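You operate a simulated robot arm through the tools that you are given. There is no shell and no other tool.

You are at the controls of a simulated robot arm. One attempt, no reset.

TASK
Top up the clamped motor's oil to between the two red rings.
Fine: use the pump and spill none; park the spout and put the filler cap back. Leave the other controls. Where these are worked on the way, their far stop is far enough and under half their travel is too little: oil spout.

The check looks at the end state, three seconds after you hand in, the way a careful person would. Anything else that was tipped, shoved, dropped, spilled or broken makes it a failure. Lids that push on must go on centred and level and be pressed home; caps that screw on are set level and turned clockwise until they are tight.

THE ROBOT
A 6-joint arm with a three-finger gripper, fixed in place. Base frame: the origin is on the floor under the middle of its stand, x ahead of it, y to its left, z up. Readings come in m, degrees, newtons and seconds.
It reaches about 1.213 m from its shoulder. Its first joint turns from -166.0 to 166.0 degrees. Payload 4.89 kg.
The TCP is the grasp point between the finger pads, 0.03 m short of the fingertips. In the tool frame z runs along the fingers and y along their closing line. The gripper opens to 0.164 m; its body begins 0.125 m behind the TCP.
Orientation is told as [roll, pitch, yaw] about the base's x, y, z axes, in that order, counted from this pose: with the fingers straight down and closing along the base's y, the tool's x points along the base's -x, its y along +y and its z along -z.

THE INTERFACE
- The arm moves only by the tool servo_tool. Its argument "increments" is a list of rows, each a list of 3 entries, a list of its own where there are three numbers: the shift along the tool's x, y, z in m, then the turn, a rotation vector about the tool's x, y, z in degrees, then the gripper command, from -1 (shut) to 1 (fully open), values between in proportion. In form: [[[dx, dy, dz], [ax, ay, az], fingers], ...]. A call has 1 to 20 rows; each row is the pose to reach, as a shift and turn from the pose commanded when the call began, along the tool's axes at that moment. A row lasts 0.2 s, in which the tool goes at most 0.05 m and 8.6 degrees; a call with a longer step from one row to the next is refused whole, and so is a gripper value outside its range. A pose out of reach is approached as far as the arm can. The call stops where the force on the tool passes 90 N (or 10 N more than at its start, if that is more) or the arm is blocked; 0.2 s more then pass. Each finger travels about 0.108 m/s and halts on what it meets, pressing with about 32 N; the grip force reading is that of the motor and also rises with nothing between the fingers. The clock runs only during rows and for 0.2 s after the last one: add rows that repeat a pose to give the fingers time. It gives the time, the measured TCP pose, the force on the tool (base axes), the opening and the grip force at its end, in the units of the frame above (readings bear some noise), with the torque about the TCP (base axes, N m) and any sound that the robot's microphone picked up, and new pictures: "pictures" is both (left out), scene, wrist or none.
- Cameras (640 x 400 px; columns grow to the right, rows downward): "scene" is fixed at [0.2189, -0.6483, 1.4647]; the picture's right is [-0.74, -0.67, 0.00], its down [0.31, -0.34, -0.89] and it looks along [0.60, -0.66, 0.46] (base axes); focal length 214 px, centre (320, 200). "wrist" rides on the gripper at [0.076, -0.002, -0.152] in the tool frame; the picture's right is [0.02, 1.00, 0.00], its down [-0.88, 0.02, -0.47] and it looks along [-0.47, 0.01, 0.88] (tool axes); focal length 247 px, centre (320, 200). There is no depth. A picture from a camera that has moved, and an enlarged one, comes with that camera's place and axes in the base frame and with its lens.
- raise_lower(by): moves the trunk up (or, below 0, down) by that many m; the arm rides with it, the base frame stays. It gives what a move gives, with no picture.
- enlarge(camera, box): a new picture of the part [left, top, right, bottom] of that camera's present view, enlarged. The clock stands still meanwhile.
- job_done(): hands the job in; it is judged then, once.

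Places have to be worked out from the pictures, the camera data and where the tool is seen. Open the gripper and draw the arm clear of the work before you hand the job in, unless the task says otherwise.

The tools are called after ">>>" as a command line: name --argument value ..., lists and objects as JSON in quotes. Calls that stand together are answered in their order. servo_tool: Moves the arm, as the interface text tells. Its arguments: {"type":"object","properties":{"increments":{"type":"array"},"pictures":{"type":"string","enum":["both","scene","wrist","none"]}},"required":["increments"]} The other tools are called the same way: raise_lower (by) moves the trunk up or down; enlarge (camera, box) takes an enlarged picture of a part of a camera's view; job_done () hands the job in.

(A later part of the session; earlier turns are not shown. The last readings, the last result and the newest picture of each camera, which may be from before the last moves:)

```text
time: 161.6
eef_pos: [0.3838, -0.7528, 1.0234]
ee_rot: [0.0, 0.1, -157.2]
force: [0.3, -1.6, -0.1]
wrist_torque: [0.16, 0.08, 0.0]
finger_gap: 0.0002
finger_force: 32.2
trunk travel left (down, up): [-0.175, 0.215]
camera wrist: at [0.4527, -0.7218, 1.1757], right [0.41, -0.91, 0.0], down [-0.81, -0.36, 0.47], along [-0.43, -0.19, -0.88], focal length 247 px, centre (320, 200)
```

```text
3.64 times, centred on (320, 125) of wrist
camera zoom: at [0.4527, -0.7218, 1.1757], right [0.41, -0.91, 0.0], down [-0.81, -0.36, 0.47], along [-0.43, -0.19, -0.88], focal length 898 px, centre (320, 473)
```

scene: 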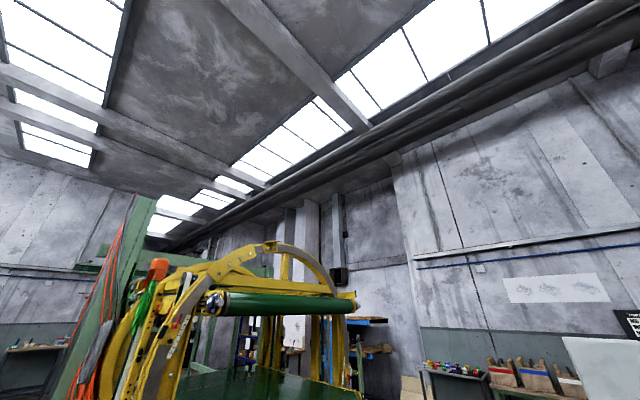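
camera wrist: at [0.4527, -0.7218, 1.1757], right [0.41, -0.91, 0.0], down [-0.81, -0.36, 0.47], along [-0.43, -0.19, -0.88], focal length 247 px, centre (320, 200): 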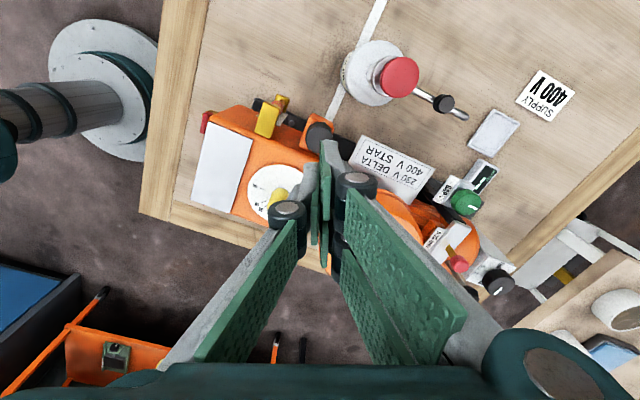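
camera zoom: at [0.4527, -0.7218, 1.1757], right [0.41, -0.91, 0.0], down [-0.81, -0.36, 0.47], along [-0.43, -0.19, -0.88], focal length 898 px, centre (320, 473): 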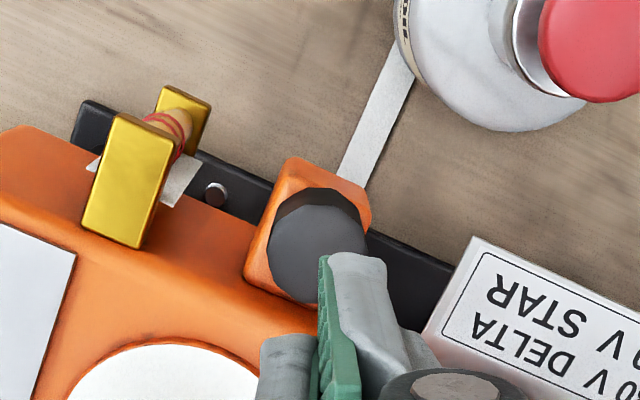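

To compare directly with the original untouched state, I'll replicate the very pose from which I first imaged the cap (yaw -175°, z about 1.031).

>>> servo_tool --increments '[[[0.0, -0.0005, -0.003], [0, 0, 6], -0.33], [[0.0002, -0.0011, -0.007], [0, 0, 12], -0.33], [[0.0002, -0.0011, -0.007], [0, 0, 18], -0.33], [[0.0002, -0.0011, -0.007], [0, 0, 18], -0.33]]' --pictures "wrist"

>>> enlarge --camera "wrist" --box '[250, 90, 390, 190]'

```text
time: 162.6
eef_pos: [0.3829, -0.7495, 1.0293]
ee_rot: [0.1, 0.1, -175.3]
force: [-0.9, -0.2, -0.1]
wrist_torque: [0.01, 0.0, -0.02]
finger_gap: 0.055
finger_force: 0.1
trunk travel left (down, up): [-0.175, 0.215]
camera wrist: at [0.4585, -0.7433, 1.183], right [0.11, -0.99, 0.0], down [-0.88, -0.09, 0.47], along [-0.47, -0.05, -0.88], focal length 247 px, centre (320, 200)
```

wrist: 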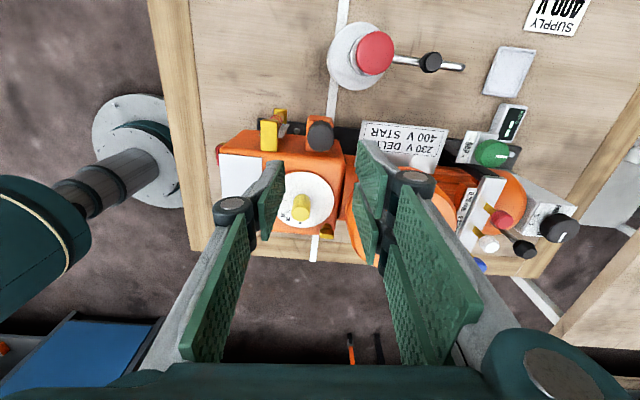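

```text
4.00 times, centred on (320, 140) of wrist
camera zoom: at [0.4585, -0.7433, 1.183], right [0.11, -0.99, 0.0], down [-0.88, -0.09, 0.47], along [-0.47, -0.05, -0.88], focal length 988 px, centre (320, 440)
```

zoom: 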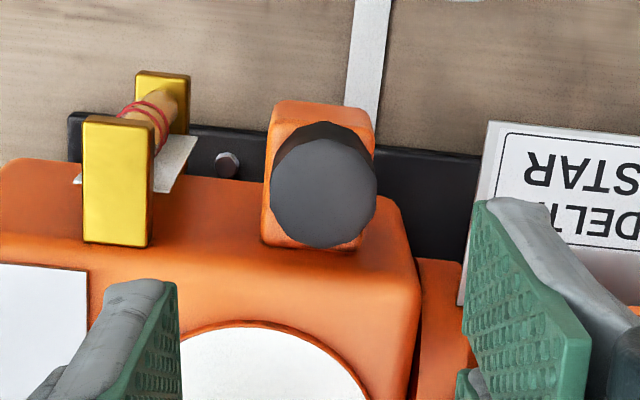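

The comparison is clear: height matches the original, but the cap now sits about 1.2 mm toward -y, so it's loose. I'll do a careful controlled attempt: wind back to yaw -20°, grip a few mm higher so no fingertip can touch the gearbox, then turn clockwise in small steps with checks.

>>> servo_tool --increments '[[[0, 0, 0], [0, 0, -8.2], -0.33], [[0, 0, 0], [0, 0, -16.4], -0.33], [[0, 0, 0], [0, 0, -24.6], -0.33], [[0, 0, 0], [0, 0, -32.8], -0.33], [[0, 0, 0], [0, 0, -41], -0.33], [[0, 0, 0], [0, 0, -49.2], -0.33], [[0, 0, 0], [0, 0, -57.4], -0.33], [[0, 0, 0], [0, 0, -65.6], -0.33], [[0, 0, 0], [0, 0, -73.8], -0.33], [[0, 0, 0], [0, 0, -82], -0.33], [[0, 0, 0], [0, 0, -90.2], -0.33], [[0, 0, 0], [0, 0, -98.4], -0.33], [[0, 0, 0], [0, 0, -106.6], -0.33], [[0, 0, 0], [0, 0, -114.8], -0.33], [[0, 0, 0], [0, 0, -123], -0.33], [[0, 0, 0], [0, 0, -131.2], -0.33], [[0, 0, 0], [0, 0, -139.4], -0.33], [[0, 0, 0], [0, 0, -147.6], -0.33], [[0, 0, 0], [0, 0, -155.3], -0.33], [[0, 0, 0], [0, 0, -155.3], -0.33]]' --pictures "wrist"

>>> enlarge --camera "wrist" --box '[250, 60, 390, 170]'

```text
time: 166.8
eef_pos: [0.3828, -0.751, 1.0303]
ee_rot: [0.0, -0.1, -19.7]
force: [0.3, -1.0, -0.3]
wrist_torque: [0.06, 0.0, -0.01]
finger_gap: 0.0549
finger_force: 0.1
trunk travel left (down, up): [-0.175, 0.215]
camera wrist: at [0.3098, -0.7271, 1.183], right [0.32, 0.95, 0.0], down [0.83, -0.28, 0.47], along [0.45, -0.15, -0.88], focal length 247 px, centre (320, 200)
```

wrist: 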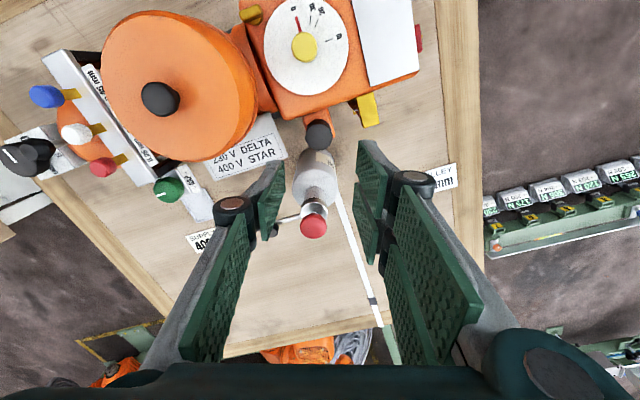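

```text
3.64 times, centred on (320, 115) of wrist
camera zoom: at [0.3098, -0.7271, 1.183], right [0.32, 0.95, 0.0], down [0.83, -0.28, 0.47], along [0.45, -0.15, -0.88], focal length 898 px, centre (320, 509)
```

zoom: 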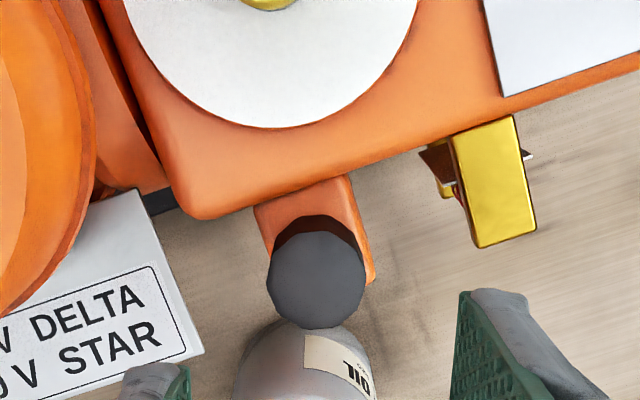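

Cross-checking this view against the opposite one reveals a systematic 1.5 mm error along the camera's tilt direction. The true neck axis is [0.3816, -0.7514], so my earlier placements were about 1.5–2.5 mm too far in +x, which explains the side forces. The cap is now only about 0.8 mm off. I'll regrip with the TCP on the corrected axis, with the fingertips kept higher.

>>> servo_tool --increments '[[[0.0003, -0.0007, 0.04], [0, 0, 0], -0.33], [[0.0003, -0.0007, 0.08], [0, 0, 0], -0.33], [[0.0003, -0.0007, 0.11], [0, 0, 0], -0.33], [[0.0003, -0.0007, 0.128], [0, 0, 0], -0.33], [[0.0003, -0.0007, 0.128], [0, 0, 0], -0.33]]' --pictures "wrist"

>>> enlarge --camera "wrist" --box '[250, 110, 390, 220]'

```text
time: 168.0
eef_pos: [0.3823, -0.7515, 0.904]
ee_rot: [0.0, -0.1, -19.8]
force: [0.4, 0.0, 0.0]
wrist_torque: [0.04, 0.02, -0.02]
finger_gap: 0.0552
finger_force: 0.0
trunk travel left (down, up): [-0.175, 0.215]
camera wrist: at [0.3095, -0.728, 1.0562], right [0.32, 0.95, 0.0], down [0.83, -0.28, 0.47], along [0.45, -0.15, -0.88], focal length 247 px, centre (320, 200)
```

wrist: 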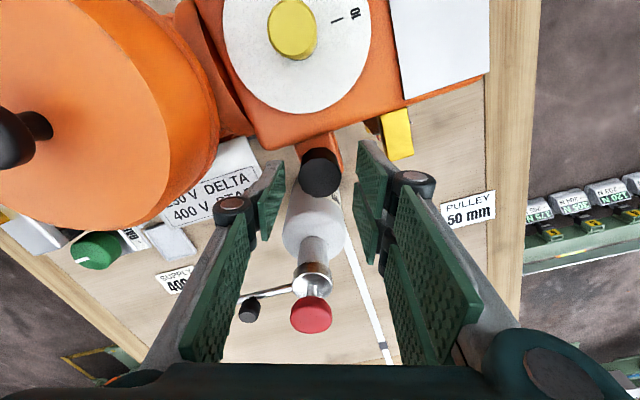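

```text
3.64 times, centred on (320, 165) of wrist
camera zoom: at [0.3095, -0.728, 1.0562], right [0.32, 0.95, 0.0], down [0.83, -0.28, 0.47], along [0.45, -0.15, -0.88], focal length 898 px, centre (320, 327)
```

zoom: 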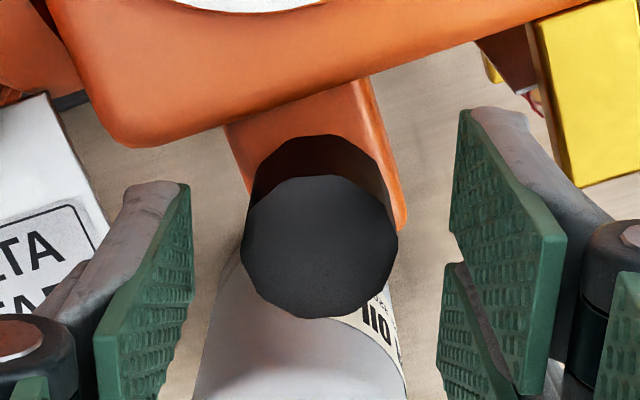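

The cap is within 1 mm of the axis here. I'll close on it, which centres it in y.

>>> servo_tool --increments '[[[0, 0.0003, 0], [0, 0, 0], -0.45], [[0, 0.0003, 0], [0, 0, 0], -0.55], [[0, 0.0003, 0], [0, 0, 0], -0.65], [[0, 0.0003, 0], [0, 0, 0], -1], [[0, 0.0003, 0], [0, 0, 0], -1]]' --pictures "wrist"

>>> enlarge --camera "wrist" --box '[250, 110, 390, 220]'

```text
time: 169.2
eef_pos: [0.3816, -0.7505, 0.9035]
ee_rot: [0.1, -0.1, -19.7]
force: [-1.3, -1.1, 3.0]
wrist_torque: [-0.1, 0.02, -0.03]
finger_gap: 0.0304
finger_force: 31.9
trunk travel left (down, up): [-0.175, 0.215]
camera wrist: at [0.3095, -0.7275, 1.056], right [0.32, 0.95, 0.0], down [0.83, -0.28, 0.47], along [0.45, -0.15, -0.88], focal length 247 px, centre (320, 200)
```

wrist: 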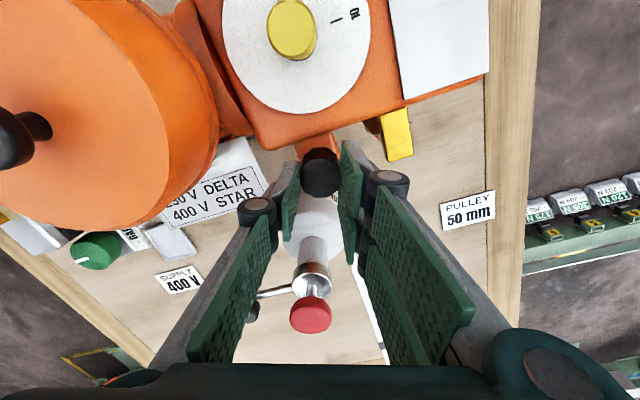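

```text
3.64 times, centred on (320, 165) of wrist
camera zoom: at [0.3095, -0.7275, 1.056], right [0.32, 0.95, 0.0], down [0.83, -0.28, 0.47], along [0.45, -0.15, -0.88], focal length 898 px, centre (320, 327)
```

zoom: 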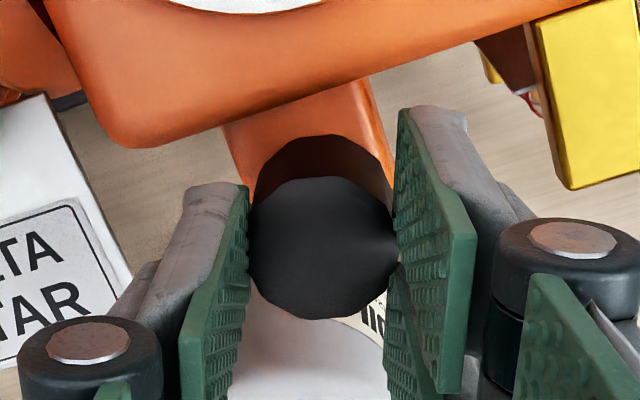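

Gripped at [0.3818, -0.7512], essentially on axis. Now a light 1 mm down-push, and I'll turn clockwise in 32° increments with readings.

>>> servo_tool --increments '[[[0, 0, 0.001], [0, 0, 0], -1], [[0, 0, 0.001], [0, 0, 8], -1], [[0, 0, 0.001], [0, 0, 16], -1], [[0, 0, 0.001], [0, 0, 24], -1], [[0, 0, 0.001], [0, 0, 32], -1]]' --pictures "none"

>>> servo_tool --increments '[[[0, 0, 0], [0, 0, 8], -1], [[0, 0, 0], [0, 0, 16], -1], [[0, 0, 0], [0, 0, 24], -1], [[0, 0, 0], [0, 0, 32], -1]]' --pictures "none"

>>> servo_tool --increments '[[[0, 0, 0], [0, 0, 8], -1], [[0, 0, 0], [0, 0, 16], -1], [[0, 0, 0], [0, 0, 24], -1], [[0, 0, 0], [0, 0, 32], -1]]' --pictures "none"

```text
time: 170.4
eef_pos: [0.3836, -0.7513, 0.903]
ee_rot: [0.1, -0.2, -51.9]
force: [16.1, -12.3, 48.0]
wrist_torque: [-1.08, -0.47, 0.23]
finger_gap: 0.0302
finger_force: 32.4
trunk travel left (down, up): [-0.175, 0.215]
```

```text
time: 171.4
eef_pos: [0.3816, -0.7493, 0.9006]
ee_rot: [0.1, 0.0, -84.0]
force: [-1.2, -1.1, 15.1]
wrist_torque: [0.0, 0.14, 0.01]
finger_gap: 0.03
finger_force: 31.7
trunk travel left (down, up): [-0.175, 0.215]
```

```text
time: 172.4
eef_pos: [0.382, -0.7505, 0.9014]
ee_rot: [0.1, 0.2, -115.8]
force: [-5.6, 7.7, -1.8]
wrist_torque: [0.28, 0.24, 0.02]
finger_gap: 0.0301
finger_force: 32.3
trunk travel left (down, up): [-0.175, 0.215]
```

Something real shows here: turning first pushed up with 48 N, then 15 N, then slightly down, as a thread would do when it catches and draws the cap down. I'll continue clockwise to -160° and watch the torque.

>>> servo_tool --increments '[[[0, 0, 0], [0, 0, 8], -1], [[0, 0, 0], [0, 0, 16], -1], [[0, 0, 0], [0, 0, 22], -1]]' --pictures "none"

>>> servo_tool --increments '[[[0, 0, 0], [0, 0, 8], -1], [[0, 0, 0], [0, 0, 16], -1], [[0, 0, 0], [0, 0, 22], -1]]' --pictures "wrist"

>>> enlarge --camera "wrist" --box '[250, 110, 390, 220]'

```text
time: 173.2
eef_pos: [0.3828, -0.7516, 0.9021]
ee_rot: [0.1, 0.1, -137.8]
force: [-1.9, 5.4, 0.5]
wrist_torque: [0.32, 0.04, 0.02]
finger_gap: 0.03
finger_force: 32.2
trunk travel left (down, up): [-0.175, 0.215]
```

```text
time: 174.0
eef_pos: [0.382, -0.7512, 0.9013]
ee_rot: [0.2, 0.1, -160.0]
force: [-0.1, -0.5, 0.6]
wrist_torque: [-0.01, 0.01, -0.04]
finger_gap: 0.0297
finger_force: 31.8
trunk travel left (down, up): [-0.175, 0.215]
camera wrist: at [0.4533, -0.7243, 1.0543], right [0.36, -0.93, 0.0], down [-0.82, -0.32, 0.47], along [-0.44, -0.17, -0.88], focal length 247 px, centre (320, 200)
```

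wrist: 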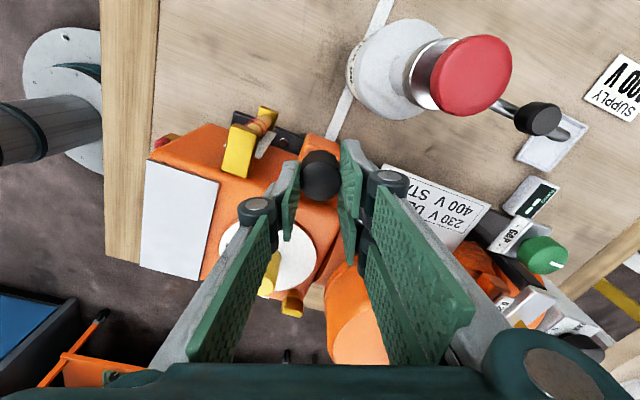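

```text
3.64 times, centred on (320, 165) of wrist
camera zoom: at [0.4533, -0.7243, 1.0543], right [0.36, -0.93, 0.0], down [-0.82, -0.32, 0.47], along [-0.44, -0.17, -0.88], focal length 898 px, centre (320, 327)
```

zoom: 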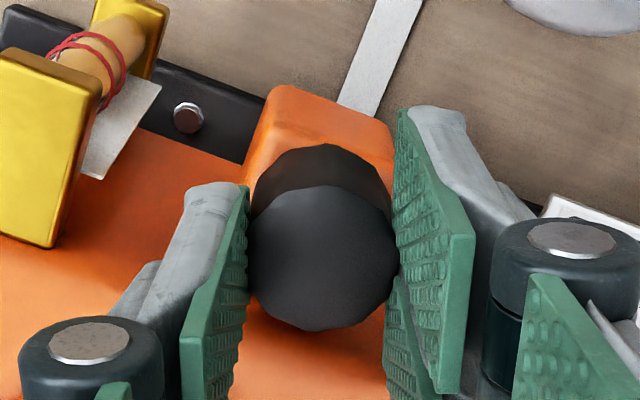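

Forces are near zero again at -160°. I'll nudge 1.2 mm each way along both tool axes to see whether it's held.

>>> servo_tool --increments '[[[0, 0.0012, 0], [0, 0, 0], -1]]' --pictures "none"

>>> servo_tool --increments '[[[0, -0.0024, 0], [0, 0, 0], -1]]' --pictures "none"

>>> servo_tool --increments '[[[0.0012, 0.0012, 0], [0, 0, 0], -1]]' --pictures "none"

>>> servo_tool --increments '[[[-0.0024, 0, 0], [0, 0, 0], -1]]' --pictures "none"

>>> servo_tool --increments '[[[0.0012, 0, 0], [0, 0, 0], -1]]' --pictures "none"

```text
time: 174.4
eef_pos: [0.3831, -0.7518, 0.9015]
ee_rot: [0.0, 0.1, -159.8]
force: [-3.6, 9.5, -1.5]
wrist_torque: [0.39, 0.16, 0.02]
finger_gap: 0.0296
finger_force: 32.3
trunk travel left (down, up): [-0.175, 0.215]
```

```text
time: 174.8
eef_pos: [0.3821, -0.7507, 0.902]
ee_rot: [0.0, 0.1, -159.7]
force: [0.4, -0.1, 0.7]
wrist_torque: [0.01, 0.0, -0.02]
finger_gap: 0.03
finger_force: 32.3
trunk travel left (down, up): [-0.175, 0.215]
```

```text
time: 175.2
eef_pos: [0.383, -0.7507, 0.9007]
ee_rot: [0.1, 0.1, -159.9]
force: [-0.7, 0.0, 1.2]
wrist_torque: [0.01, -0.03, 0.02]
finger_gap: 0.0299
finger_force: 31.8
trunk travel left (down, up): [-0.175, 0.215]
```

```text
time: 175.6
eef_pos: [0.3821, -0.7516, 0.9016]
ee_rot: [0.0, 0.0, -159.9]
force: [4.4, 1.9, 0.3]
wrist_torque: [0.14, -0.25, 0.0]
finger_gap: 0.03
finger_force: 32.1
trunk travel left (down, up): [-0.175, 0.215]
```

```text
time: 176.0
eef_pos: [0.3829, -0.7515, 0.9023]
ee_rot: [0.0, 0.2, -159.7]
force: [0.7, 2.4, 0.3]
wrist_torque: [0.06, 0.02, 0.0]
finger_gap: 0.03
finger_force: 32.4
trunk travel left (down, up): [-0.175, 0.215]
```

Contact limits are near in -y and -x but free in +y and +x, so the cap isn't screwed down and is sitting off-centre by a fraction of the play. I'll probe the far limits to find the middle.

>>> servo_tool --increments '[[[0, -0.0022, 0], [0, 0, 0], -1]]' --pictures "none"

>>> servo_tool --increments '[[[0, -0.001, 0], [0, 0, 0], -1]]' --pictures "none"

```text
time: 176.4
eef_pos: [0.3819, -0.7478, 0.9019]
ee_rot: [0.0, 0.1, -159.9]
force: [-0.1, 0.8, -0.4]
wrist_torque: [0.04, 0.0, 0.02]
finger_gap: 0.03
finger_force: 32.2
trunk travel left (down, up): [-0.175, 0.215]
```

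```text
time: 176.8
eef_pos: [0.3817, -0.7487, 0.9023]
ee_rot: [0.0, 0.1, -159.7]
force: [-0.2, 0.9, -0.9]
wrist_torque: [-0.02, -0.01, 0.0]
finger_gap: 0.0299
finger_force: 31.3
trunk travel left (down, up): [-0.175, 0.215]
```

Still no far contact at 3.2 mm. I'll go on in 1 mm steps.

>>> servo_tool --increments '[[[0, -0.001, 0], [0, 0, 0], -1]]' --pictures "none"

>>> servo_tool --increments '[[[0, -0.001, 0], [0, 0, 0], -1]]' --pictures "none"

>>> servo_tool --increments '[[[0, -0.001, 0], [0, 0, 0], -1]]' --pictures "none"

```text
time: 177.2
eef_pos: [0.381, -0.7488, 0.9007]
ee_rot: [0.1, 0.1, -159.8]
force: [2.5, -8.7, 1.0]
wrist_torque: [-0.39, -0.11, -0.02]
finger_gap: 0.0297
finger_force: 31.7
trunk travel left (down, up): [-0.175, 0.215]
```

```text
time: 177.6
eef_pos: [0.3798, -0.7472, 0.9017]
ee_rot: [0.1, 0.1, -159.7]
force: [9.9, -20.1, 4.2]
wrist_torque: [-0.88, -0.4, 0.02]
finger_gap: 0.0296
finger_force: 32.2
trunk travel left (down, up): [-0.175, 0.215]
```

```text
time: 178.0
eef_pos: [0.3815, -0.7477, 0.9014]
ee_rot: [0.0, 0.1, -159.7]
force: [17.8, -34.3, 8.7]
wrist_torque: [-1.4, -0.64, -0.01]
finger_gap: 0.0301
finger_force: 32.1
trunk travel left (down, up): [-0.175, 0.215]
```

Far contact is found: total play in y is about 3.6 mm and the middle is 1.6 mm toward +y from where I started. I'll go to the middle and probe along x.

>>> servo_tool --increments '[[[0, 0.0036, 0], [0, 0, 0], -1], [[0, 0.0036, 0], [0, 0, 0], -1]]' --pictures "none"

>>> servo_tool --increments '[[[0.0015, 0, 0], [0, 0, 0], -1]]' --pictures "none"

>>> servo_tool --increments '[[[0.001, 0, 0], [0, 0, 0], -1]]' --pictures "none"

>>> servo_tool --increments '[[[0.001, 0, 0], [0, 0, 0], -1]]' --pictures "none"

```text
time: 178.6
eef_pos: [0.381, -0.7497, 0.9023]
ee_rot: [0.1, 0.0, -159.8]
force: [1.8, -0.6, -0.5]
wrist_torque: [-0.02, -0.08, 0.03]
finger_gap: 0.0302
finger_force: 32.5
trunk travel left (down, up): [-0.175, 0.215]
```

```text
time: 179.0
eef_pos: [0.3833, -0.7479, 0.9015]
ee_rot: [0.0, 0.1, -159.8]
force: [0.3, -0.1, 0.2]
wrist_torque: [0.05, 0.03, 0.02]
finger_gap: 0.0297
finger_force: 32.0
trunk travel left (down, up): [-0.175, 0.215]
```

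```text
time: 179.4
eef_pos: [0.3839, -0.7472, 0.9022]
ee_rot: [-0.1, 0.1, -159.8]
force: [-0.6, 0.4, 0.2]
wrist_torque: [0.03, 0.01, 0.0]
finger_gap: 0.0302
finger_force: 31.6
trunk travel left (down, up): [-0.175, 0.215]
```

```text
time: 179.8
eef_pos: [0.3843, -0.7473, 0.9021]
ee_rot: [0.1, 0.0, -159.8]
force: [-4.3, -3.0, 1.1]
wrist_torque: [-0.13, 0.2, -0.02]
finger_gap: 0.0302
finger_force: 32.2
trunk travel left (down, up): [-0.175, 0.215]
```

Contact limits along x are about 0 to +3.1 mm, so the true centre is about 1.5 mm further +x than where I was turning. My vision-based axis was off by about 2 mm, and the cap had never been properly centred. I'll move to the contact-found centre, press down, and nudge-test there.

>>> servo_tool --increments '[[[-0.002, 0, 0], [0, 0, 0], -1], [[-0.002, 0, 0.001], [0, 0, 0], -1], [[-0.002, 0, 0.002], [0, 0, 0], -1], [[-0.002, 0, 0.003], [0, 0, 0], -1], [[-0.002, 0, 0.003], [0, 0, 0], -1]]' --pictures "none"

>>> servo_tool --increments '[[[0, 0.001, 0], [0, 0, 0], -1]]' --pictures "none"

>>> servo_tool --increments '[[[0, -0.002, 0], [0, 0, 0], -1]]' --pictures "none"

>>> servo_tool --increments '[[[0, 0.001, 0], [0, 0, 0], -1]]' --pictures "none"

```text
time: 181.0
eef_pos: [0.3829, -0.7471, 0.9001]
ee_rot: [0.1, 0.2, -159.8]
force: [7.2, -13.2, 32.7]
wrist_torque: [-0.42, -0.18, -0.03]
finger_gap: 0.03
finger_force: 32.0
trunk travel left (down, up): [-0.175, 0.215]
```

```text
time: 181.4
eef_pos: [0.3838, -0.7483, 0.8994]
ee_rot: [0.1, 0.2, -159.8]
force: [3.7, -7.6, 28.9]
wrist_torque: [-0.16, -0.05, 0.04]
finger_gap: 0.03
finger_force: 32.4
trunk travel left (down, up): [-0.175, 0.215]
```

```text
time: 181.8
eef_pos: [0.3814, -0.7482, 0.8992]
ee_rot: [0.1, 0.1, -159.7]
force: [5.9, -19.6, 30.8]
wrist_torque: [-0.59, -0.16, 0.02]
finger_gap: 0.0302
finger_force: 32.2
trunk travel left (down, up): [-0.175, 0.215]
```

```text
time: 182.2
eef_pos: [0.3824, -0.7477, 0.8996]
ee_rot: [-0.1, 0.0, -159.8]
force: [2.7, -9.3, 28.3]
wrist_torque: [-0.18, 0.0, -0.02]
finger_gap: 0.0299
finger_force: 31.8
trunk travel left (down, up): [-0.175, 0.215]
```

Under press there's friction that masks the nudges. I'll release the press gradually and look for any pull-back (negative fz), which would mean it's held.

>>> servo_tool --increments '[[[0, 0, -0.002], [0, 0, 0], -1]]' --pictures "none"

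>>> servo_tool --increments '[[[0, 0, -0.001], [0, 0, 0], -1]]' --pictures "none"

>>> servo_tool --increments '[[[0, 0, -0.001], [0, 0, 0], -1]]' --pictures "none"

```text
time: 182.6
eef_pos: [0.3824, -0.7473, 0.9]
ee_rot: [0.1, 0.2, -159.8]
force: [1.0, -1.8, -1.0]
wrist_torque: [-0.07, 0.0, 0.04]
finger_gap: 0.0298
finger_force: 32.2
trunk travel left (down, up): [-0.175, 0.215]
```

```text
time: 183.0
eef_pos: [0.3832, -0.7479, 0.901]
ee_rot: [0.0, 0.2, -159.7]
force: [-0.1, -0.2, -0.9]
wrist_torque: [-0.01, -0.01, -0.02]
finger_gap: 0.0298
finger_force: 32.2
trunk travel left (down, up): [-0.175, 0.215]
```

```text
time: 183.4
eef_pos: [0.3836, -0.748, 0.9031]
ee_rot: [0.0, 0.1, -159.9]
force: [0.0, -0.4, -0.5]
wrist_torque: [0.0, -0.01, -0.01]
finger_gap: 0.0299
finger_force: 32.5
trunk travel left (down, up): [-0.175, 0.215]
```

It lifts freely, so pressing doesn't latch it; turning clockwise while truly centred must be what engages it. I'll set it down at the true centre (0.9 mm correction), release, and regrip with the TCP exactly over the cap before turning.

>>> servo_tool --increments '[[[0, 0.0009, 0.001], [0, 0, 0], -1], [[0, 0.0009, 0.002], [0, 0, 0], -1], [[0, 0.0009, 0.0025], [0, 0, 0], -1]]' --pictures "none"

```text
time: 184.2
eef_pos: [0.3836, -0.7488, 0.8997]
ee_rot: [0.1, 0.2, -159.8]
force: [0.9, 0.3, 0.2]
wrist_torque: [-0.01, -0.04, -0.02]
finger_gap: 0.0299
finger_force: 31.7
trunk travel left (down, up): [-0.175, 0.215]
```

>>> servo_tool --increments '[[[0, 0, 0.0008], [0, 0, 0], -1], [[0, 0, 0.0008], [0, 0, 0], -1]]' --pictures "none"

```text
time: 184.8
eef_pos: [0.3828, -0.7483, 0.8995]
ee_rot: [0.1, 0.1, -159.8]
force: [0.0, 0.5, 0.2]
wrist_torque: [0.02, -0.01, -0.01]
finger_gap: 0.0299
finger_force: 31.7
trunk travel left (down, up): [-0.175, 0.215]
```

Still just above the seat. I'll go down another 0.8 mm, then open; any remaining drop is under a millimetre.

>>> servo_tool --increments '[[[0, 0, 0.0008], [0, 0, 0], -1], [[0, 0, 0.0008], [0, 0, 0], -0.75], [[0, 0, 0.0008], [0, 0, 0], -0.5], [[0, 0, 0.0008], [0, 0, 0], -0.33], [[0, 0, -0.02], [0, 0, 0], -0.33], [[0, 0, -0.05], [0, 0, 0], -0.33]]' --pictures "wrist"

>>> enlarge --camera "wrist" --box '[250, 80, 390, 190]'

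```text
time: 186.2
eef_pos: [0.3824, -0.7497, 0.9486]
ee_rot: [-0.1, 0.2, -159.8]
force: [0.8, -1.1, -0.6]
wrist_torque: [0.14, 0.09, 0.02]
finger_gap: 0.0551
finger_force: 0.0
trunk travel left (down, up): [-0.175, 0.215]
camera wrist: at [0.4538, -0.7228, 1.101], right [0.37, -0.93, 0.0], down [-0.82, -0.32, 0.47], along [-0.44, -0.17, -0.88], focal length 247 px, centre (320, 200)
```

wrist: 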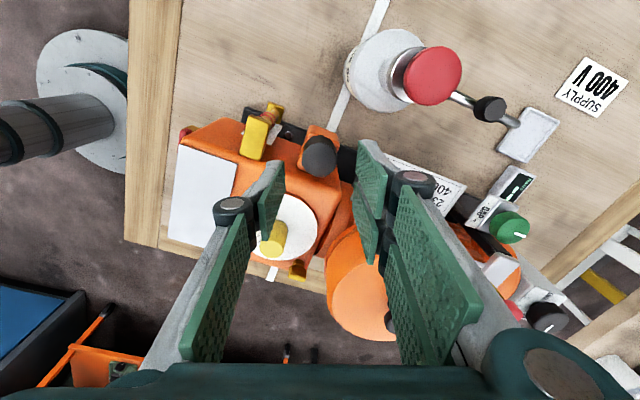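

```text
3.64 times, centred on (320, 135) of wrist
camera zoom: at [0.4538, -0.7228, 1.101], right [0.37, -0.93, 0.0], down [-0.82, -0.32, 0.47], along [-0.44, -0.17, -0.88], focal length 898 px, centre (320, 436)
```

zoom: 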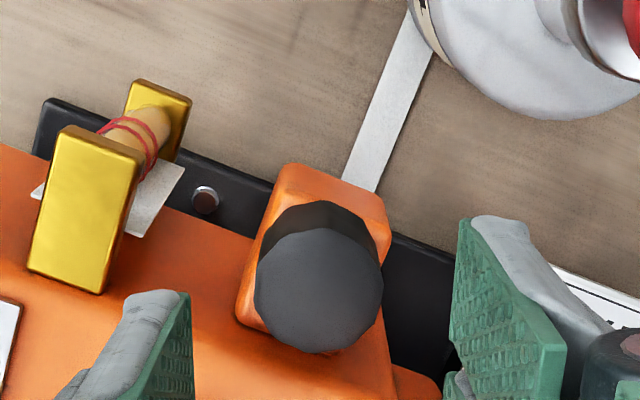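

I'll check against the original reference picture again from the identical camera pose.

>>> servo_tool --increments '[[[0, 0.0006, -0.03], [0, 0, 5], -0.33], [[-0.0004, 0.0012, -0.06], [0, 0, 10], -0.33], [[-0.0004, 0.0012, -0.0817], [0, 0, 15.4], -0.33], [[-0.0004, 0.0012, -0.0817], [0, 0, 15.4], -0.33]]' --pictures "wrist"

>>> enlarge --camera "wrist" --box '[250, 90, 390, 190]'

```text
time: 187.2
eef_pos: [0.3824, -0.7503, 1.0309]
ee_rot: [0.0, 0.0, -175.3]
force: [0.1, 0.5, 0.1]
wrist_torque: [-0.01, -0.03, -0.03]
finger_gap: 0.0551
finger_force: 0.0
trunk travel left (down, up): [-0.175, 0.215]
camera wrist: at [0.4583, -0.7431, 1.1838], right [0.1, -0.99, 0.0], down [-0.88, -0.09, 0.47], along [-0.47, -0.05, -0.88], focal length 247 px, centre (320, 200)
```

wrist: 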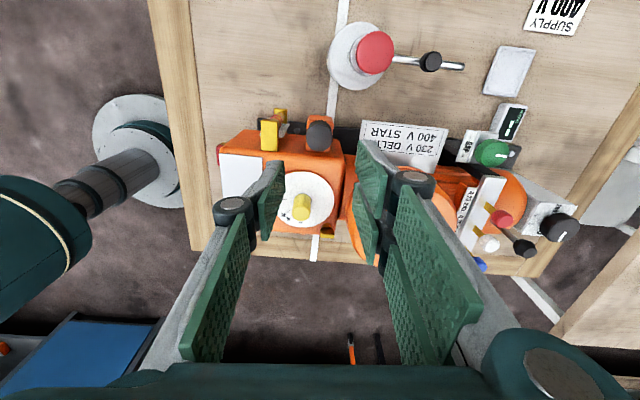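

```text
4.00 times, centred on (320, 140) of wrist
camera zoom: at [0.4583, -0.7431, 1.1838], right [0.1, -0.99, 0.0], down [-0.88, -0.09, 0.47], along [-0.47, -0.05, -0.88], focal length 988 px, centre (320, 440)
```

zoom: 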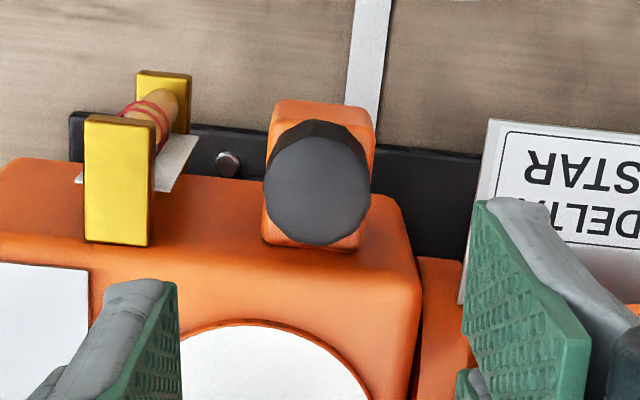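

The cap is now within about 1 mm of its original spot (about +0.6 x, +0.75 y). I'll rotate in place to yaw -20° (pure rotation), re-measure the cap against the tool axis, and regrip so TCP and original axis coincide.

>>> servo_tool --increments '[[[0, 0, 0], [0, 0, -8.2], -0.33], [[0, 0, 0], [0, 0, -16.4], -0.33], [[0, 0, 0], [0, 0, -24.6], -0.33], [[0, 0, 0], [0, 0, -32.8], -0.33], [[0, 0, 0], [0, 0, -41], -0.33], [[0, 0, 0], [0, 0, -49.2], -0.33], [[0, 0, 0], [0, 0, -57.4], -0.33], [[0, 0, 0], [0, 0, -65.6], -0.33], [[0, 0, 0], [0, 0, -73.8], -0.33], [[0, 0, 0], [0, 0, -82], -0.33], [[0, 0, 0], [0, 0, -90.2], -0.33], [[0, 0, 0], [0, 0, -98.4], -0.33], [[0, 0, 0], [0, 0, -106.6], -0.33], [[0, 0, 0], [0, 0, -114.8], -0.33], [[0, 0, 0], [0, 0, -123], -0.33], [[0, 0, 0], [0, 0, -131.2], -0.33], [[0, 0, 0], [0, 0, -139.4], -0.33], [[0, 0, 0], [0, 0, -147.6], -0.33], [[0, 0, 0], [0, 0, -155.3], -0.33], [[0, 0, 0], [0, 0, -155.3], -0.33]]' --pictures "wrist"

>>> enlarge --camera "wrist" --box '[250, 60, 390, 170]'

```text
time: 191.4
eef_pos: [0.3821, -0.7498, 1.0321]
ee_rot: [0.0, 0.0, -19.8]
force: [0.7, 0.3, -1.1]
wrist_torque: [0.0, -0.01, 0.03]
finger_gap: 0.0553
finger_force: 0.2
trunk travel left (down, up): [-0.175, 0.215]
camera wrist: at [0.3104, -0.7267, 1.1836], right [0.32, 0.95, 0.0], down [0.83, -0.28, 0.47], along [0.45, -0.15, -0.88], focal length 247 px, centre (320, 200)
```

wrist: 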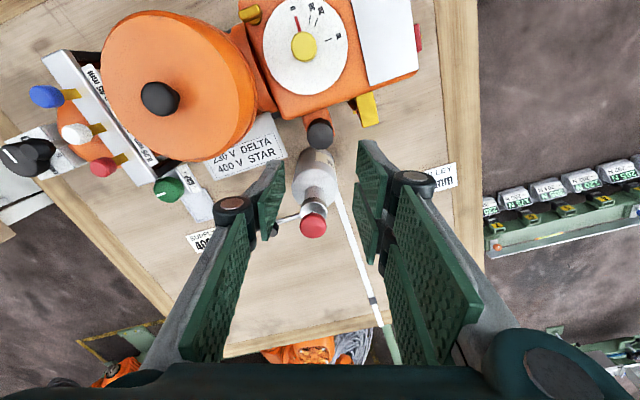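

```text
3.64 times, centred on (320, 115) of wrist
camera zoom: at [0.3104, -0.7267, 1.1836], right [0.32, 0.95, 0.0], down [0.83, -0.28, 0.47], along [0.45, -0.15, -0.88], focal length 898 px, centre (320, 509)
```

zoom: 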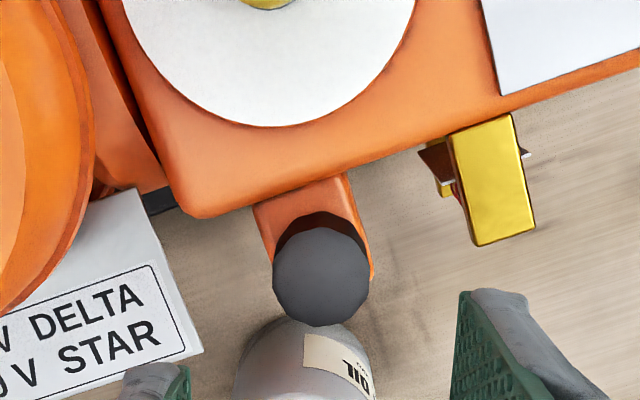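

Combining both views, the original axis is about 1.1 mm toward -x and 0.25 mm toward -y from the present tool axis. I'll shift accordingly, descend and grip (fingertips high), then turn clockwise in fine steps with readings.

>>> servo_tool --increments '[[[0.00095, -0.0006, 0.04], [0, 0, 0], -0.33], [[0.00095, -0.0006, 0.08], [0, 0, 0], -0.33], [[0.00095, -0.0006, 0.11], [0, 0, 0], -0.33], [[0.00095, -0.0006, 0.128], [0, 0, 0], -0.33], [[0.00095, -0.0006, 0.128], [0, 0, 0], -0.45], [[0.00095, -0.0006, 0.128], [0, 0, 0], -0.55], [[0.00095, -0.0006, 0.128], [0, 0, 0], -0.65], [[0.00095, -0.0006, 0.128], [0, 0, 0], -1], [[0.00095, -0.0006, 0.128], [0, 0, 0], -1]]' --pictures "wrist"

>>> enlarge --camera "wrist" --box '[250, 110, 390, 220]'

```text
time: 193.4
eef_pos: [0.3828, -0.7491, 0.9028]
ee_rot: [0.0, -0.1, -19.8]
force: [-0.2, 0.6, 0.5]
wrist_torque: [0.01, 0.0, -0.02]
finger_gap: 0.0305
finger_force: 31.8
trunk travel left (down, up): [-0.175, 0.215]
camera wrist: at [0.3096, -0.726, 1.0554], right [0.32, 0.95, 0.0], down [0.83, -0.28, 0.47], along [0.45, -0.15, -0.88], focal length 247 px, centre (320, 200)
```

wrist: 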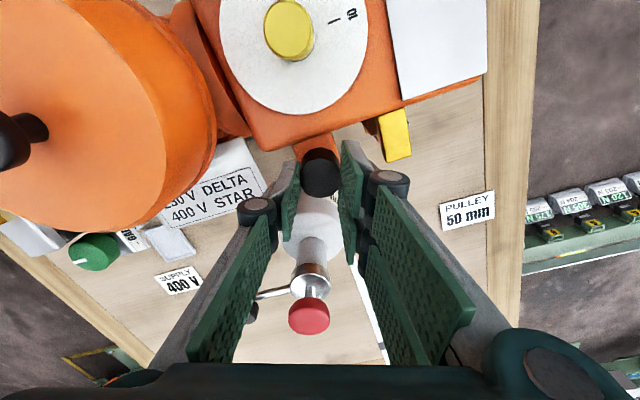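

```text
3.64 times, centred on (320, 165) of wrist
camera zoom: at [0.3096, -0.726, 1.0554], right [0.32, 0.95, 0.0], down [0.83, -0.28, 0.47], along [0.45, -0.15, -0.88], focal length 898 px, centre (320, 327)
```

zoom: 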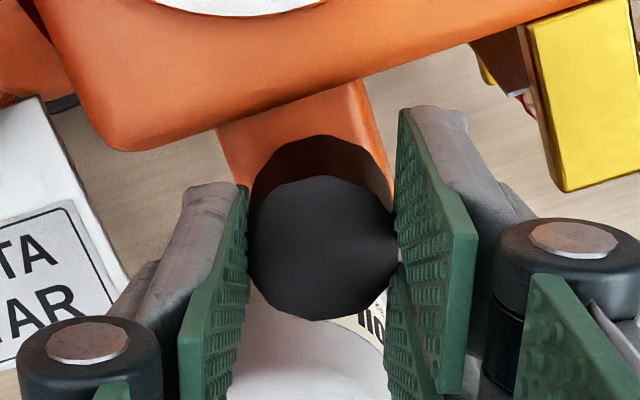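

In-image features show the cap is still about 0.9 mm too far +y compared with the original. I'll slide it (gripped, loose) by that amount and then turn clockwise in fine steps with a light push.

>>> servo_tool --increments '[[[0.0001, -0.001, 0], [0, 0, 0], -1], [[0.0001, -0.001, 0.001], [0, 0, 0], -1]]' --pictures "wrist"

>>> enlarge --camera "wrist" --box '[250, 110, 390, 220]'

```text
time: 194.0
eef_pos: [0.3809, -0.7508, 0.903]
ee_rot: [0.0, -0.1, -20.0]
force: [0.7, 0.2, 9.2]
wrist_torque: [0.08, -0.01, -0.02]
finger_gap: 0.0304
finger_force: 32.0
trunk travel left (down, up): [-0.175, 0.215]
camera wrist: at [0.3092, -0.7273, 1.055], right [0.32, 0.95, 0.0], down [0.83, -0.28, 0.48], along [0.45, -0.15, -0.88], focal length 247 px, centre (320, 200)
```

wrist: 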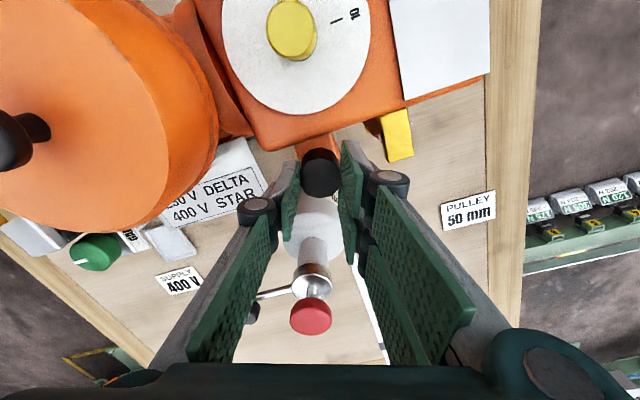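

```text
3.64 times, centred on (320, 165) of wrist
camera zoom: at [0.3092, -0.7273, 1.055], right [0.32, 0.95, 0.0], down [0.83, -0.28, 0.48], along [0.45, -0.15, -0.88], focal length 898 px, centre (320, 327)
```

zoom: 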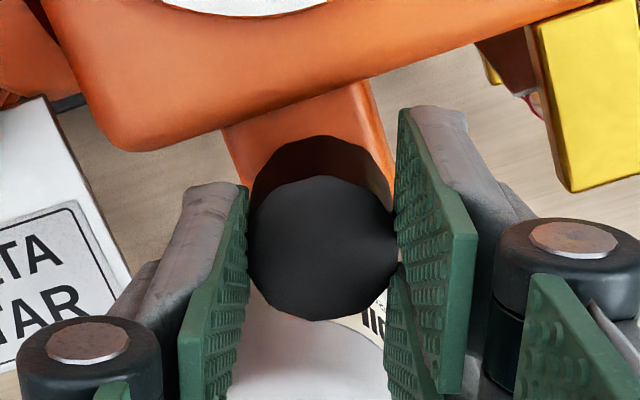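

Now the cap is centred like the original within about 0.5 mm, with a 9 N light push. I'll turn clockwise 8° at a time, reading each step.

>>> servo_tool --increments '[[[0, 0, 0], [0, 0, 8], -1]]' --pictures "none"

>>> servo_tool --increments '[[[0, 0, 0], [0, 0, 8], -1]]' --pictures "none"

>>> servo_tool --increments '[[[0, 0, 0], [0, 0, 8], -1]]' --pictures "none"

>>> servo_tool --increments '[[[0, 0, 0], [0, 0, 8], -1]]' --pictures "none"

```text
time: 194.4
eef_pos: [0.381, -0.7512, 0.902]
ee_rot: [0.0, 0.0, -28.0]
force: [-3.4, -1.6, 11.7]
wrist_torque: [-0.04, 0.17, 0.1]
finger_gap: 0.0307
finger_force: 32.3
trunk travel left (down, up): [-0.175, 0.215]
```

```text
time: 194.8
eef_pos: [0.3819, -0.7501, 0.9034]
ee_rot: [0.2, -0.1, -36.0]
force: [-3.3, -0.5, 15.5]
wrist_torque: [0.01, 0.17, 0.1]
finger_gap: 0.0305
finger_force: 31.7
trunk travel left (down, up): [-0.175, 0.215]
```

```text
time: 195.2
eef_pos: [0.3811, -0.7506, 0.9023]
ee_rot: [0.2, 0.0, -43.9]
force: [-3.9, -0.5, 15.6]
wrist_torque: [0.02, 0.12, 0.12]
finger_gap: 0.0304
finger_force: 32.2
trunk travel left (down, up): [-0.175, 0.215]
```

```text
time: 195.6
eef_pos: [0.3823, -0.7501, 0.9027]
ee_rot: [0.1, -0.1, -52.0]
force: [1.3, 1.7, 15.5]
wrist_torque: [0.15, -0.03, 0.09]
finger_gap: 0.0304
finger_force: 32.3
trunk travel left (down, up): [-0.175, 0.215]
```

A steady resisting torque of about 0.1 N·m with a 15 N push. Continuing clockwise.

>>> servo_tool --increments '[[[0, 0, 0], [0, 0, 8], -1], [[0, 0, 0], [0, 0, 16], -1]]' --pictures "none"

>>> servo_tool --increments '[[[0, 0, 0], [0, 0, 8], -1], [[0, 0, 0], [0, 0, 16], -1]]' --pictures "none"

>>> servo_tool --increments '[[[0, 0, 0], [0, 0, 8], -1], [[0, 0, 0], [0, 0, 16], -1]]' --pictures "none"

>>> servo_tool --increments '[[[0, 0, 0], [0, 0, 8], -1], [[0, 0, 0], [0, 0, 16], -1]]' --pictures "none"

>>> servo_tool --increments '[[[0, 0, 0], [0, 0, 8], -1], [[0, 0, 0], [0, 0, 16], -1]]' --pictures "none"

>>> servo_tool --increments '[[[0, 0, 0], [0, 0, 8], -1], [[0, 0, 0], [0, 0, 16], -1]]' --pictures "none"

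```text
time: 196.2
eef_pos: [0.3825, -0.7495, 0.9039]
ee_rot: [0.1, -0.1, -68.0]
force: [2.2, 1.4, 15.0]
wrist_torque: [0.04, -0.16, 0.07]
finger_gap: 0.0304
finger_force: 32.1
trunk travel left (down, up): [-0.175, 0.215]
```

```text
time: 196.8
eef_pos: [0.3816, -0.7502, 0.902]
ee_rot: [0.2, -0.1, -84.0]
force: [3.5, 0.2, 17.2]
wrist_torque: [-0.03, -0.15, 0.05]
finger_gap: 0.0304
finger_force: 33.0
trunk travel left (down, up): [-0.175, 0.215]
```

```text
time: 197.4
eef_pos: [0.3825, -0.7514, 0.9025]
ee_rot: [0.1, 0.1, -100.0]
force: [3.4, -1.0, 15.6]
wrist_torque: [-0.07, -0.15, 0.08]
finger_gap: 0.0304
finger_force: 32.3
trunk travel left (down, up): [-0.175, 0.215]
```

```text
time: 198.0
eef_pos: [0.3805, -0.7504, 0.9023]
ee_rot: [0.0, -0.1, -116.0]
force: [2.2, -3.3, 17.1]
wrist_torque: [-0.17, -0.15, 0.06]
finger_gap: 0.0305
finger_force: 31.8
trunk travel left (down, up): [-0.175, 0.215]
```

```text
time: 198.6
eef_pos: [0.3815, -0.7513, 0.9028]
ee_rot: [0.1, 0.2, -132.0]
force: [3.3, -1.1, 18.0]
wrist_torque: [-0.11, -0.14, 0.05]
finger_gap: 0.0302
finger_force: 32.0
trunk travel left (down, up): [-0.175, 0.215]
```

```text
time: 199.2
eef_pos: [0.3813, -0.7512, 0.9026]
ee_rot: [0.0, 0.0, -148.1]
force: [-0.4, -3.9, 12.3]
wrist_torque: [-0.22, 0.01, 0.06]
finger_gap: 0.0305
finger_force: 32.0
trunk travel left (down, up): [-0.175, 0.215]
```

Very smooth now: constant load, small friction torque, no side force. I'll ease off the vertical push and nudge-test again for hold.

>>> servo_tool --increments '[[[0, 0, -0.001], [0, 0, 0], -1]]' --pictures "none"

>>> servo_tool --increments '[[[0, 0.0012, 0], [0, 0, 0], -1]]' --pictures "none"

>>> servo_tool --increments '[[[0, -0.0024, 0], [0, 0, 0], -1]]' --pictures "none"

>>> servo_tool --increments '[[[0, 0.0012, 0], [0, 0, 0], -1]]' --pictures "none"

```text
time: 199.6
eef_pos: [0.3821, -0.7507, 0.9022]
ee_rot: [0.1, 0.1, -148.0]
force: [-0.7, -0.5, 0.0]
wrist_torque: [0.01, 0.0, 0.01]
finger_gap: 0.0302
finger_force: 31.7
trunk travel left (down, up): [-0.175, 0.215]
```

```text
time: 200.0
eef_pos: [0.3822, -0.7518, 0.9035]
ee_rot: [0.0, 0.1, -147.9]
force: [-1.9, 6.2, -1.5]
wrist_torque: [0.24, 0.06, -0.02]
finger_gap: 0.0304
finger_force: 31.4
trunk travel left (down, up): [-0.175, 0.215]
```

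```text
time: 200.4
eef_pos: [0.3796, -0.7497, 0.9032]
ee_rot: [0.0, 0.2, -147.9]
force: [-0.1, 0.1, -0.2]
wrist_torque: [0.01, -0.02, -0.03]
finger_gap: 0.0304
finger_force: 32.4
trunk travel left (down, up): [-0.175, 0.215]
```

```text
time: 200.8
eef_pos: [0.3821, -0.7511, 0.9018]
ee_rot: [0.1, 0.2, -147.9]
force: [-0.3, 0.0, 0.7]
wrist_torque: [-0.01, -0.06, -0.01]
finger_gap: 0.0304
finger_force: 31.7
trunk travel left (down, up): [-0.175, 0.215]
```

Still loose after 128°, so sliding it while seated doesn't engage the thread. It likely must be lowered onto the thread coaxially and then turned. I'll lift it clear, wind back to yaw -20° in the air, and lower it again between the contact-found and picture-found centres.

>>> servo_tool --increments '[[[0, 0, -0.015], [0, 0, 0], -1], [[0, 0, -0.036], [0, 0, 0], -1], [[0, 0, -0.036], [0, 0, -8], -1], [[0, 0, -0.036], [0, 0, -16], -1], [[0, 0, -0.036], [0, 0, -24], -1], [[0, 0, -0.036], [0, 0, -32], -1], [[0, 0, -0.036], [0, 0, -40], -1], [[0, 0, -0.036], [0, 0, -48], -1], [[0, 0, -0.036], [0, 0, -56], -1], [[0, 0, -0.036], [0, 0, -64], -1], [[0, 0, -0.036], [0, 0, -72], -1], [[0, 0, -0.036], [0, 0, -80], -1], [[0, 0, -0.036], [0, 0, -88], -1], [[0, 0, -0.036], [0, 0, -96], -1], [[0, 0, -0.036], [0, 0, -104], -1], [[0, 0, -0.036], [0, 0, -112], -1], [[0, 0, -0.036], [0, 0, -120], -1], [[0, 0, -0.036], [0, 0, -128], -1], [[0, 0, -0.036], [0, 0, -128], -1]]' --pictures "wrist"

>>> enlarge --camera "wrist" --box '[250, 100, 390, 210]'

```text
time: 204.8
eef_pos: [0.3817, -0.7509, 0.9394]
ee_rot: [0.1, -0.2, -19.8]
force: [-0.2, -0.1, -0.6]
wrist_torque: [0.05, 0.03, 0.01]
finger_gap: 0.0303
finger_force: 32.5
trunk travel left (down, up): [-0.175, 0.215]
camera wrist: at [0.3089, -0.7275, 1.0912], right [0.32, 0.95, 0.0], down [0.83, -0.28, 0.47], along [0.45, -0.15, -0.88], focal length 247 px, centre (320, 200)
```

wrist: 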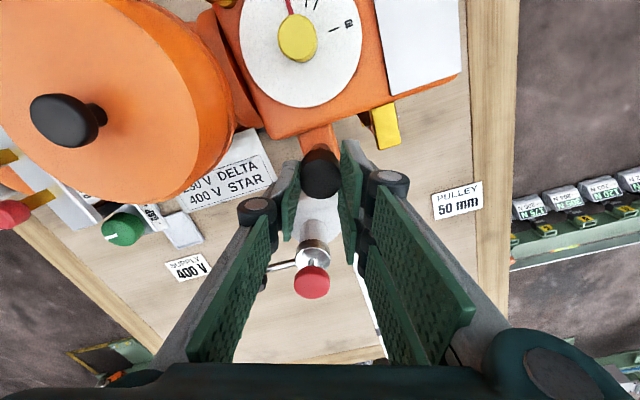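

```text
3.64 times, centred on (320, 155) of wrist
camera zoom: at [0.3089, -0.7275, 1.0912], right [0.32, 0.95, 0.0], down [0.83, -0.28, 0.47], along [0.45, -0.15, -0.88], focal length 898 px, centre (320, 364)
```

zoom: 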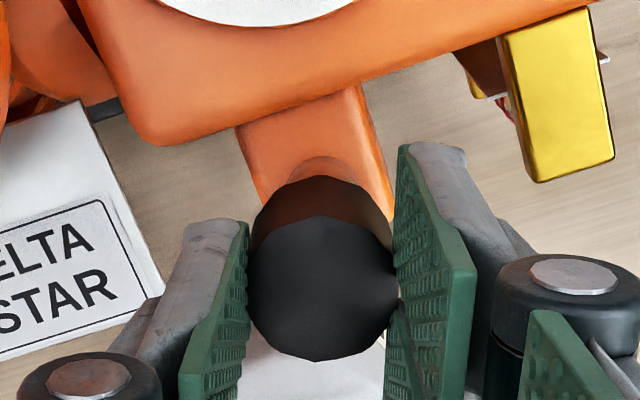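

The neck's base ring is visible behind the cap and suggests a further +0.5 mm along tool y. I'll apply that (plus 0.4 mm along tool x) and lower slowly.

>>> servo_tool --increments '[[[0.0004, 0.0005, 0.01], [0, 0, 0], -1], [[0.0004, 0.0005, 0.02], [0, 0, 0], -1], [[0.0004, 0.0005, 0.028], [0, 0, 0], -1], [[0.0004, 0.0005, 0.032], [0, 0, 0], -1], [[0.0004, 0.0005, 0.034], [0, 0, 0], -1]]' --pictures "none"

>>> servo_tool --increments '[[[0, 0, 0.001], [0, 0, 0], -1]]' --pictures "none"

>>> servo_tool --increments '[[[0, 0, 0.001], [0, 0, 0], -1]]' --pictures "none"

>>> servo_tool --increments '[[[0, 0, 0.001], [0, 0, 0], -1]]' --pictures "none"

```text
time: 206.0
eef_pos: [0.3823, -0.7508, 0.9051]
ee_rot: [0.0, 0.0, -19.9]
force: [0.3, -1.2, -0.3]
wrist_torque: [-0.01, -0.03, 0.0]
finger_gap: 0.0302
finger_force: 31.7
trunk travel left (down, up): [-0.175, 0.215]
```

```text
time: 206.4
eef_pos: [0.3817, -0.75, 0.9041]
ee_rot: [0.0, -0.1, -19.9]
force: [-0.4, -0.6, -0.3]
wrist_torque: [0.01, -0.01, 0.02]
finger_gap: 0.0303
finger_force: 31.7
trunk travel left (down, up): [-0.175, 0.215]
```

```text
time: 206.8
eef_pos: [0.3817, -0.7507, 0.9033]
ee_rot: [0.1, -0.1, -19.9]
force: [-0.8, 0.3, -0.3]
wrist_torque: [-0.06, 0.0, 0.0]
finger_gap: 0.0305
finger_force: 32.4
trunk travel left (down, up): [-0.175, 0.215]
```

```text
time: 207.2
eef_pos: [0.38, -0.7513, 0.9011]
ee_rot: [-0.1, -0.1, -19.9]
force: [-0.4, -0.4, 2.5]
wrist_torque: [-0.02, 0.01, -0.02]
finger_gap: 0.0304
finger_force: 31.8
trunk travel left (down, up): [-0.175, 0.215]
```

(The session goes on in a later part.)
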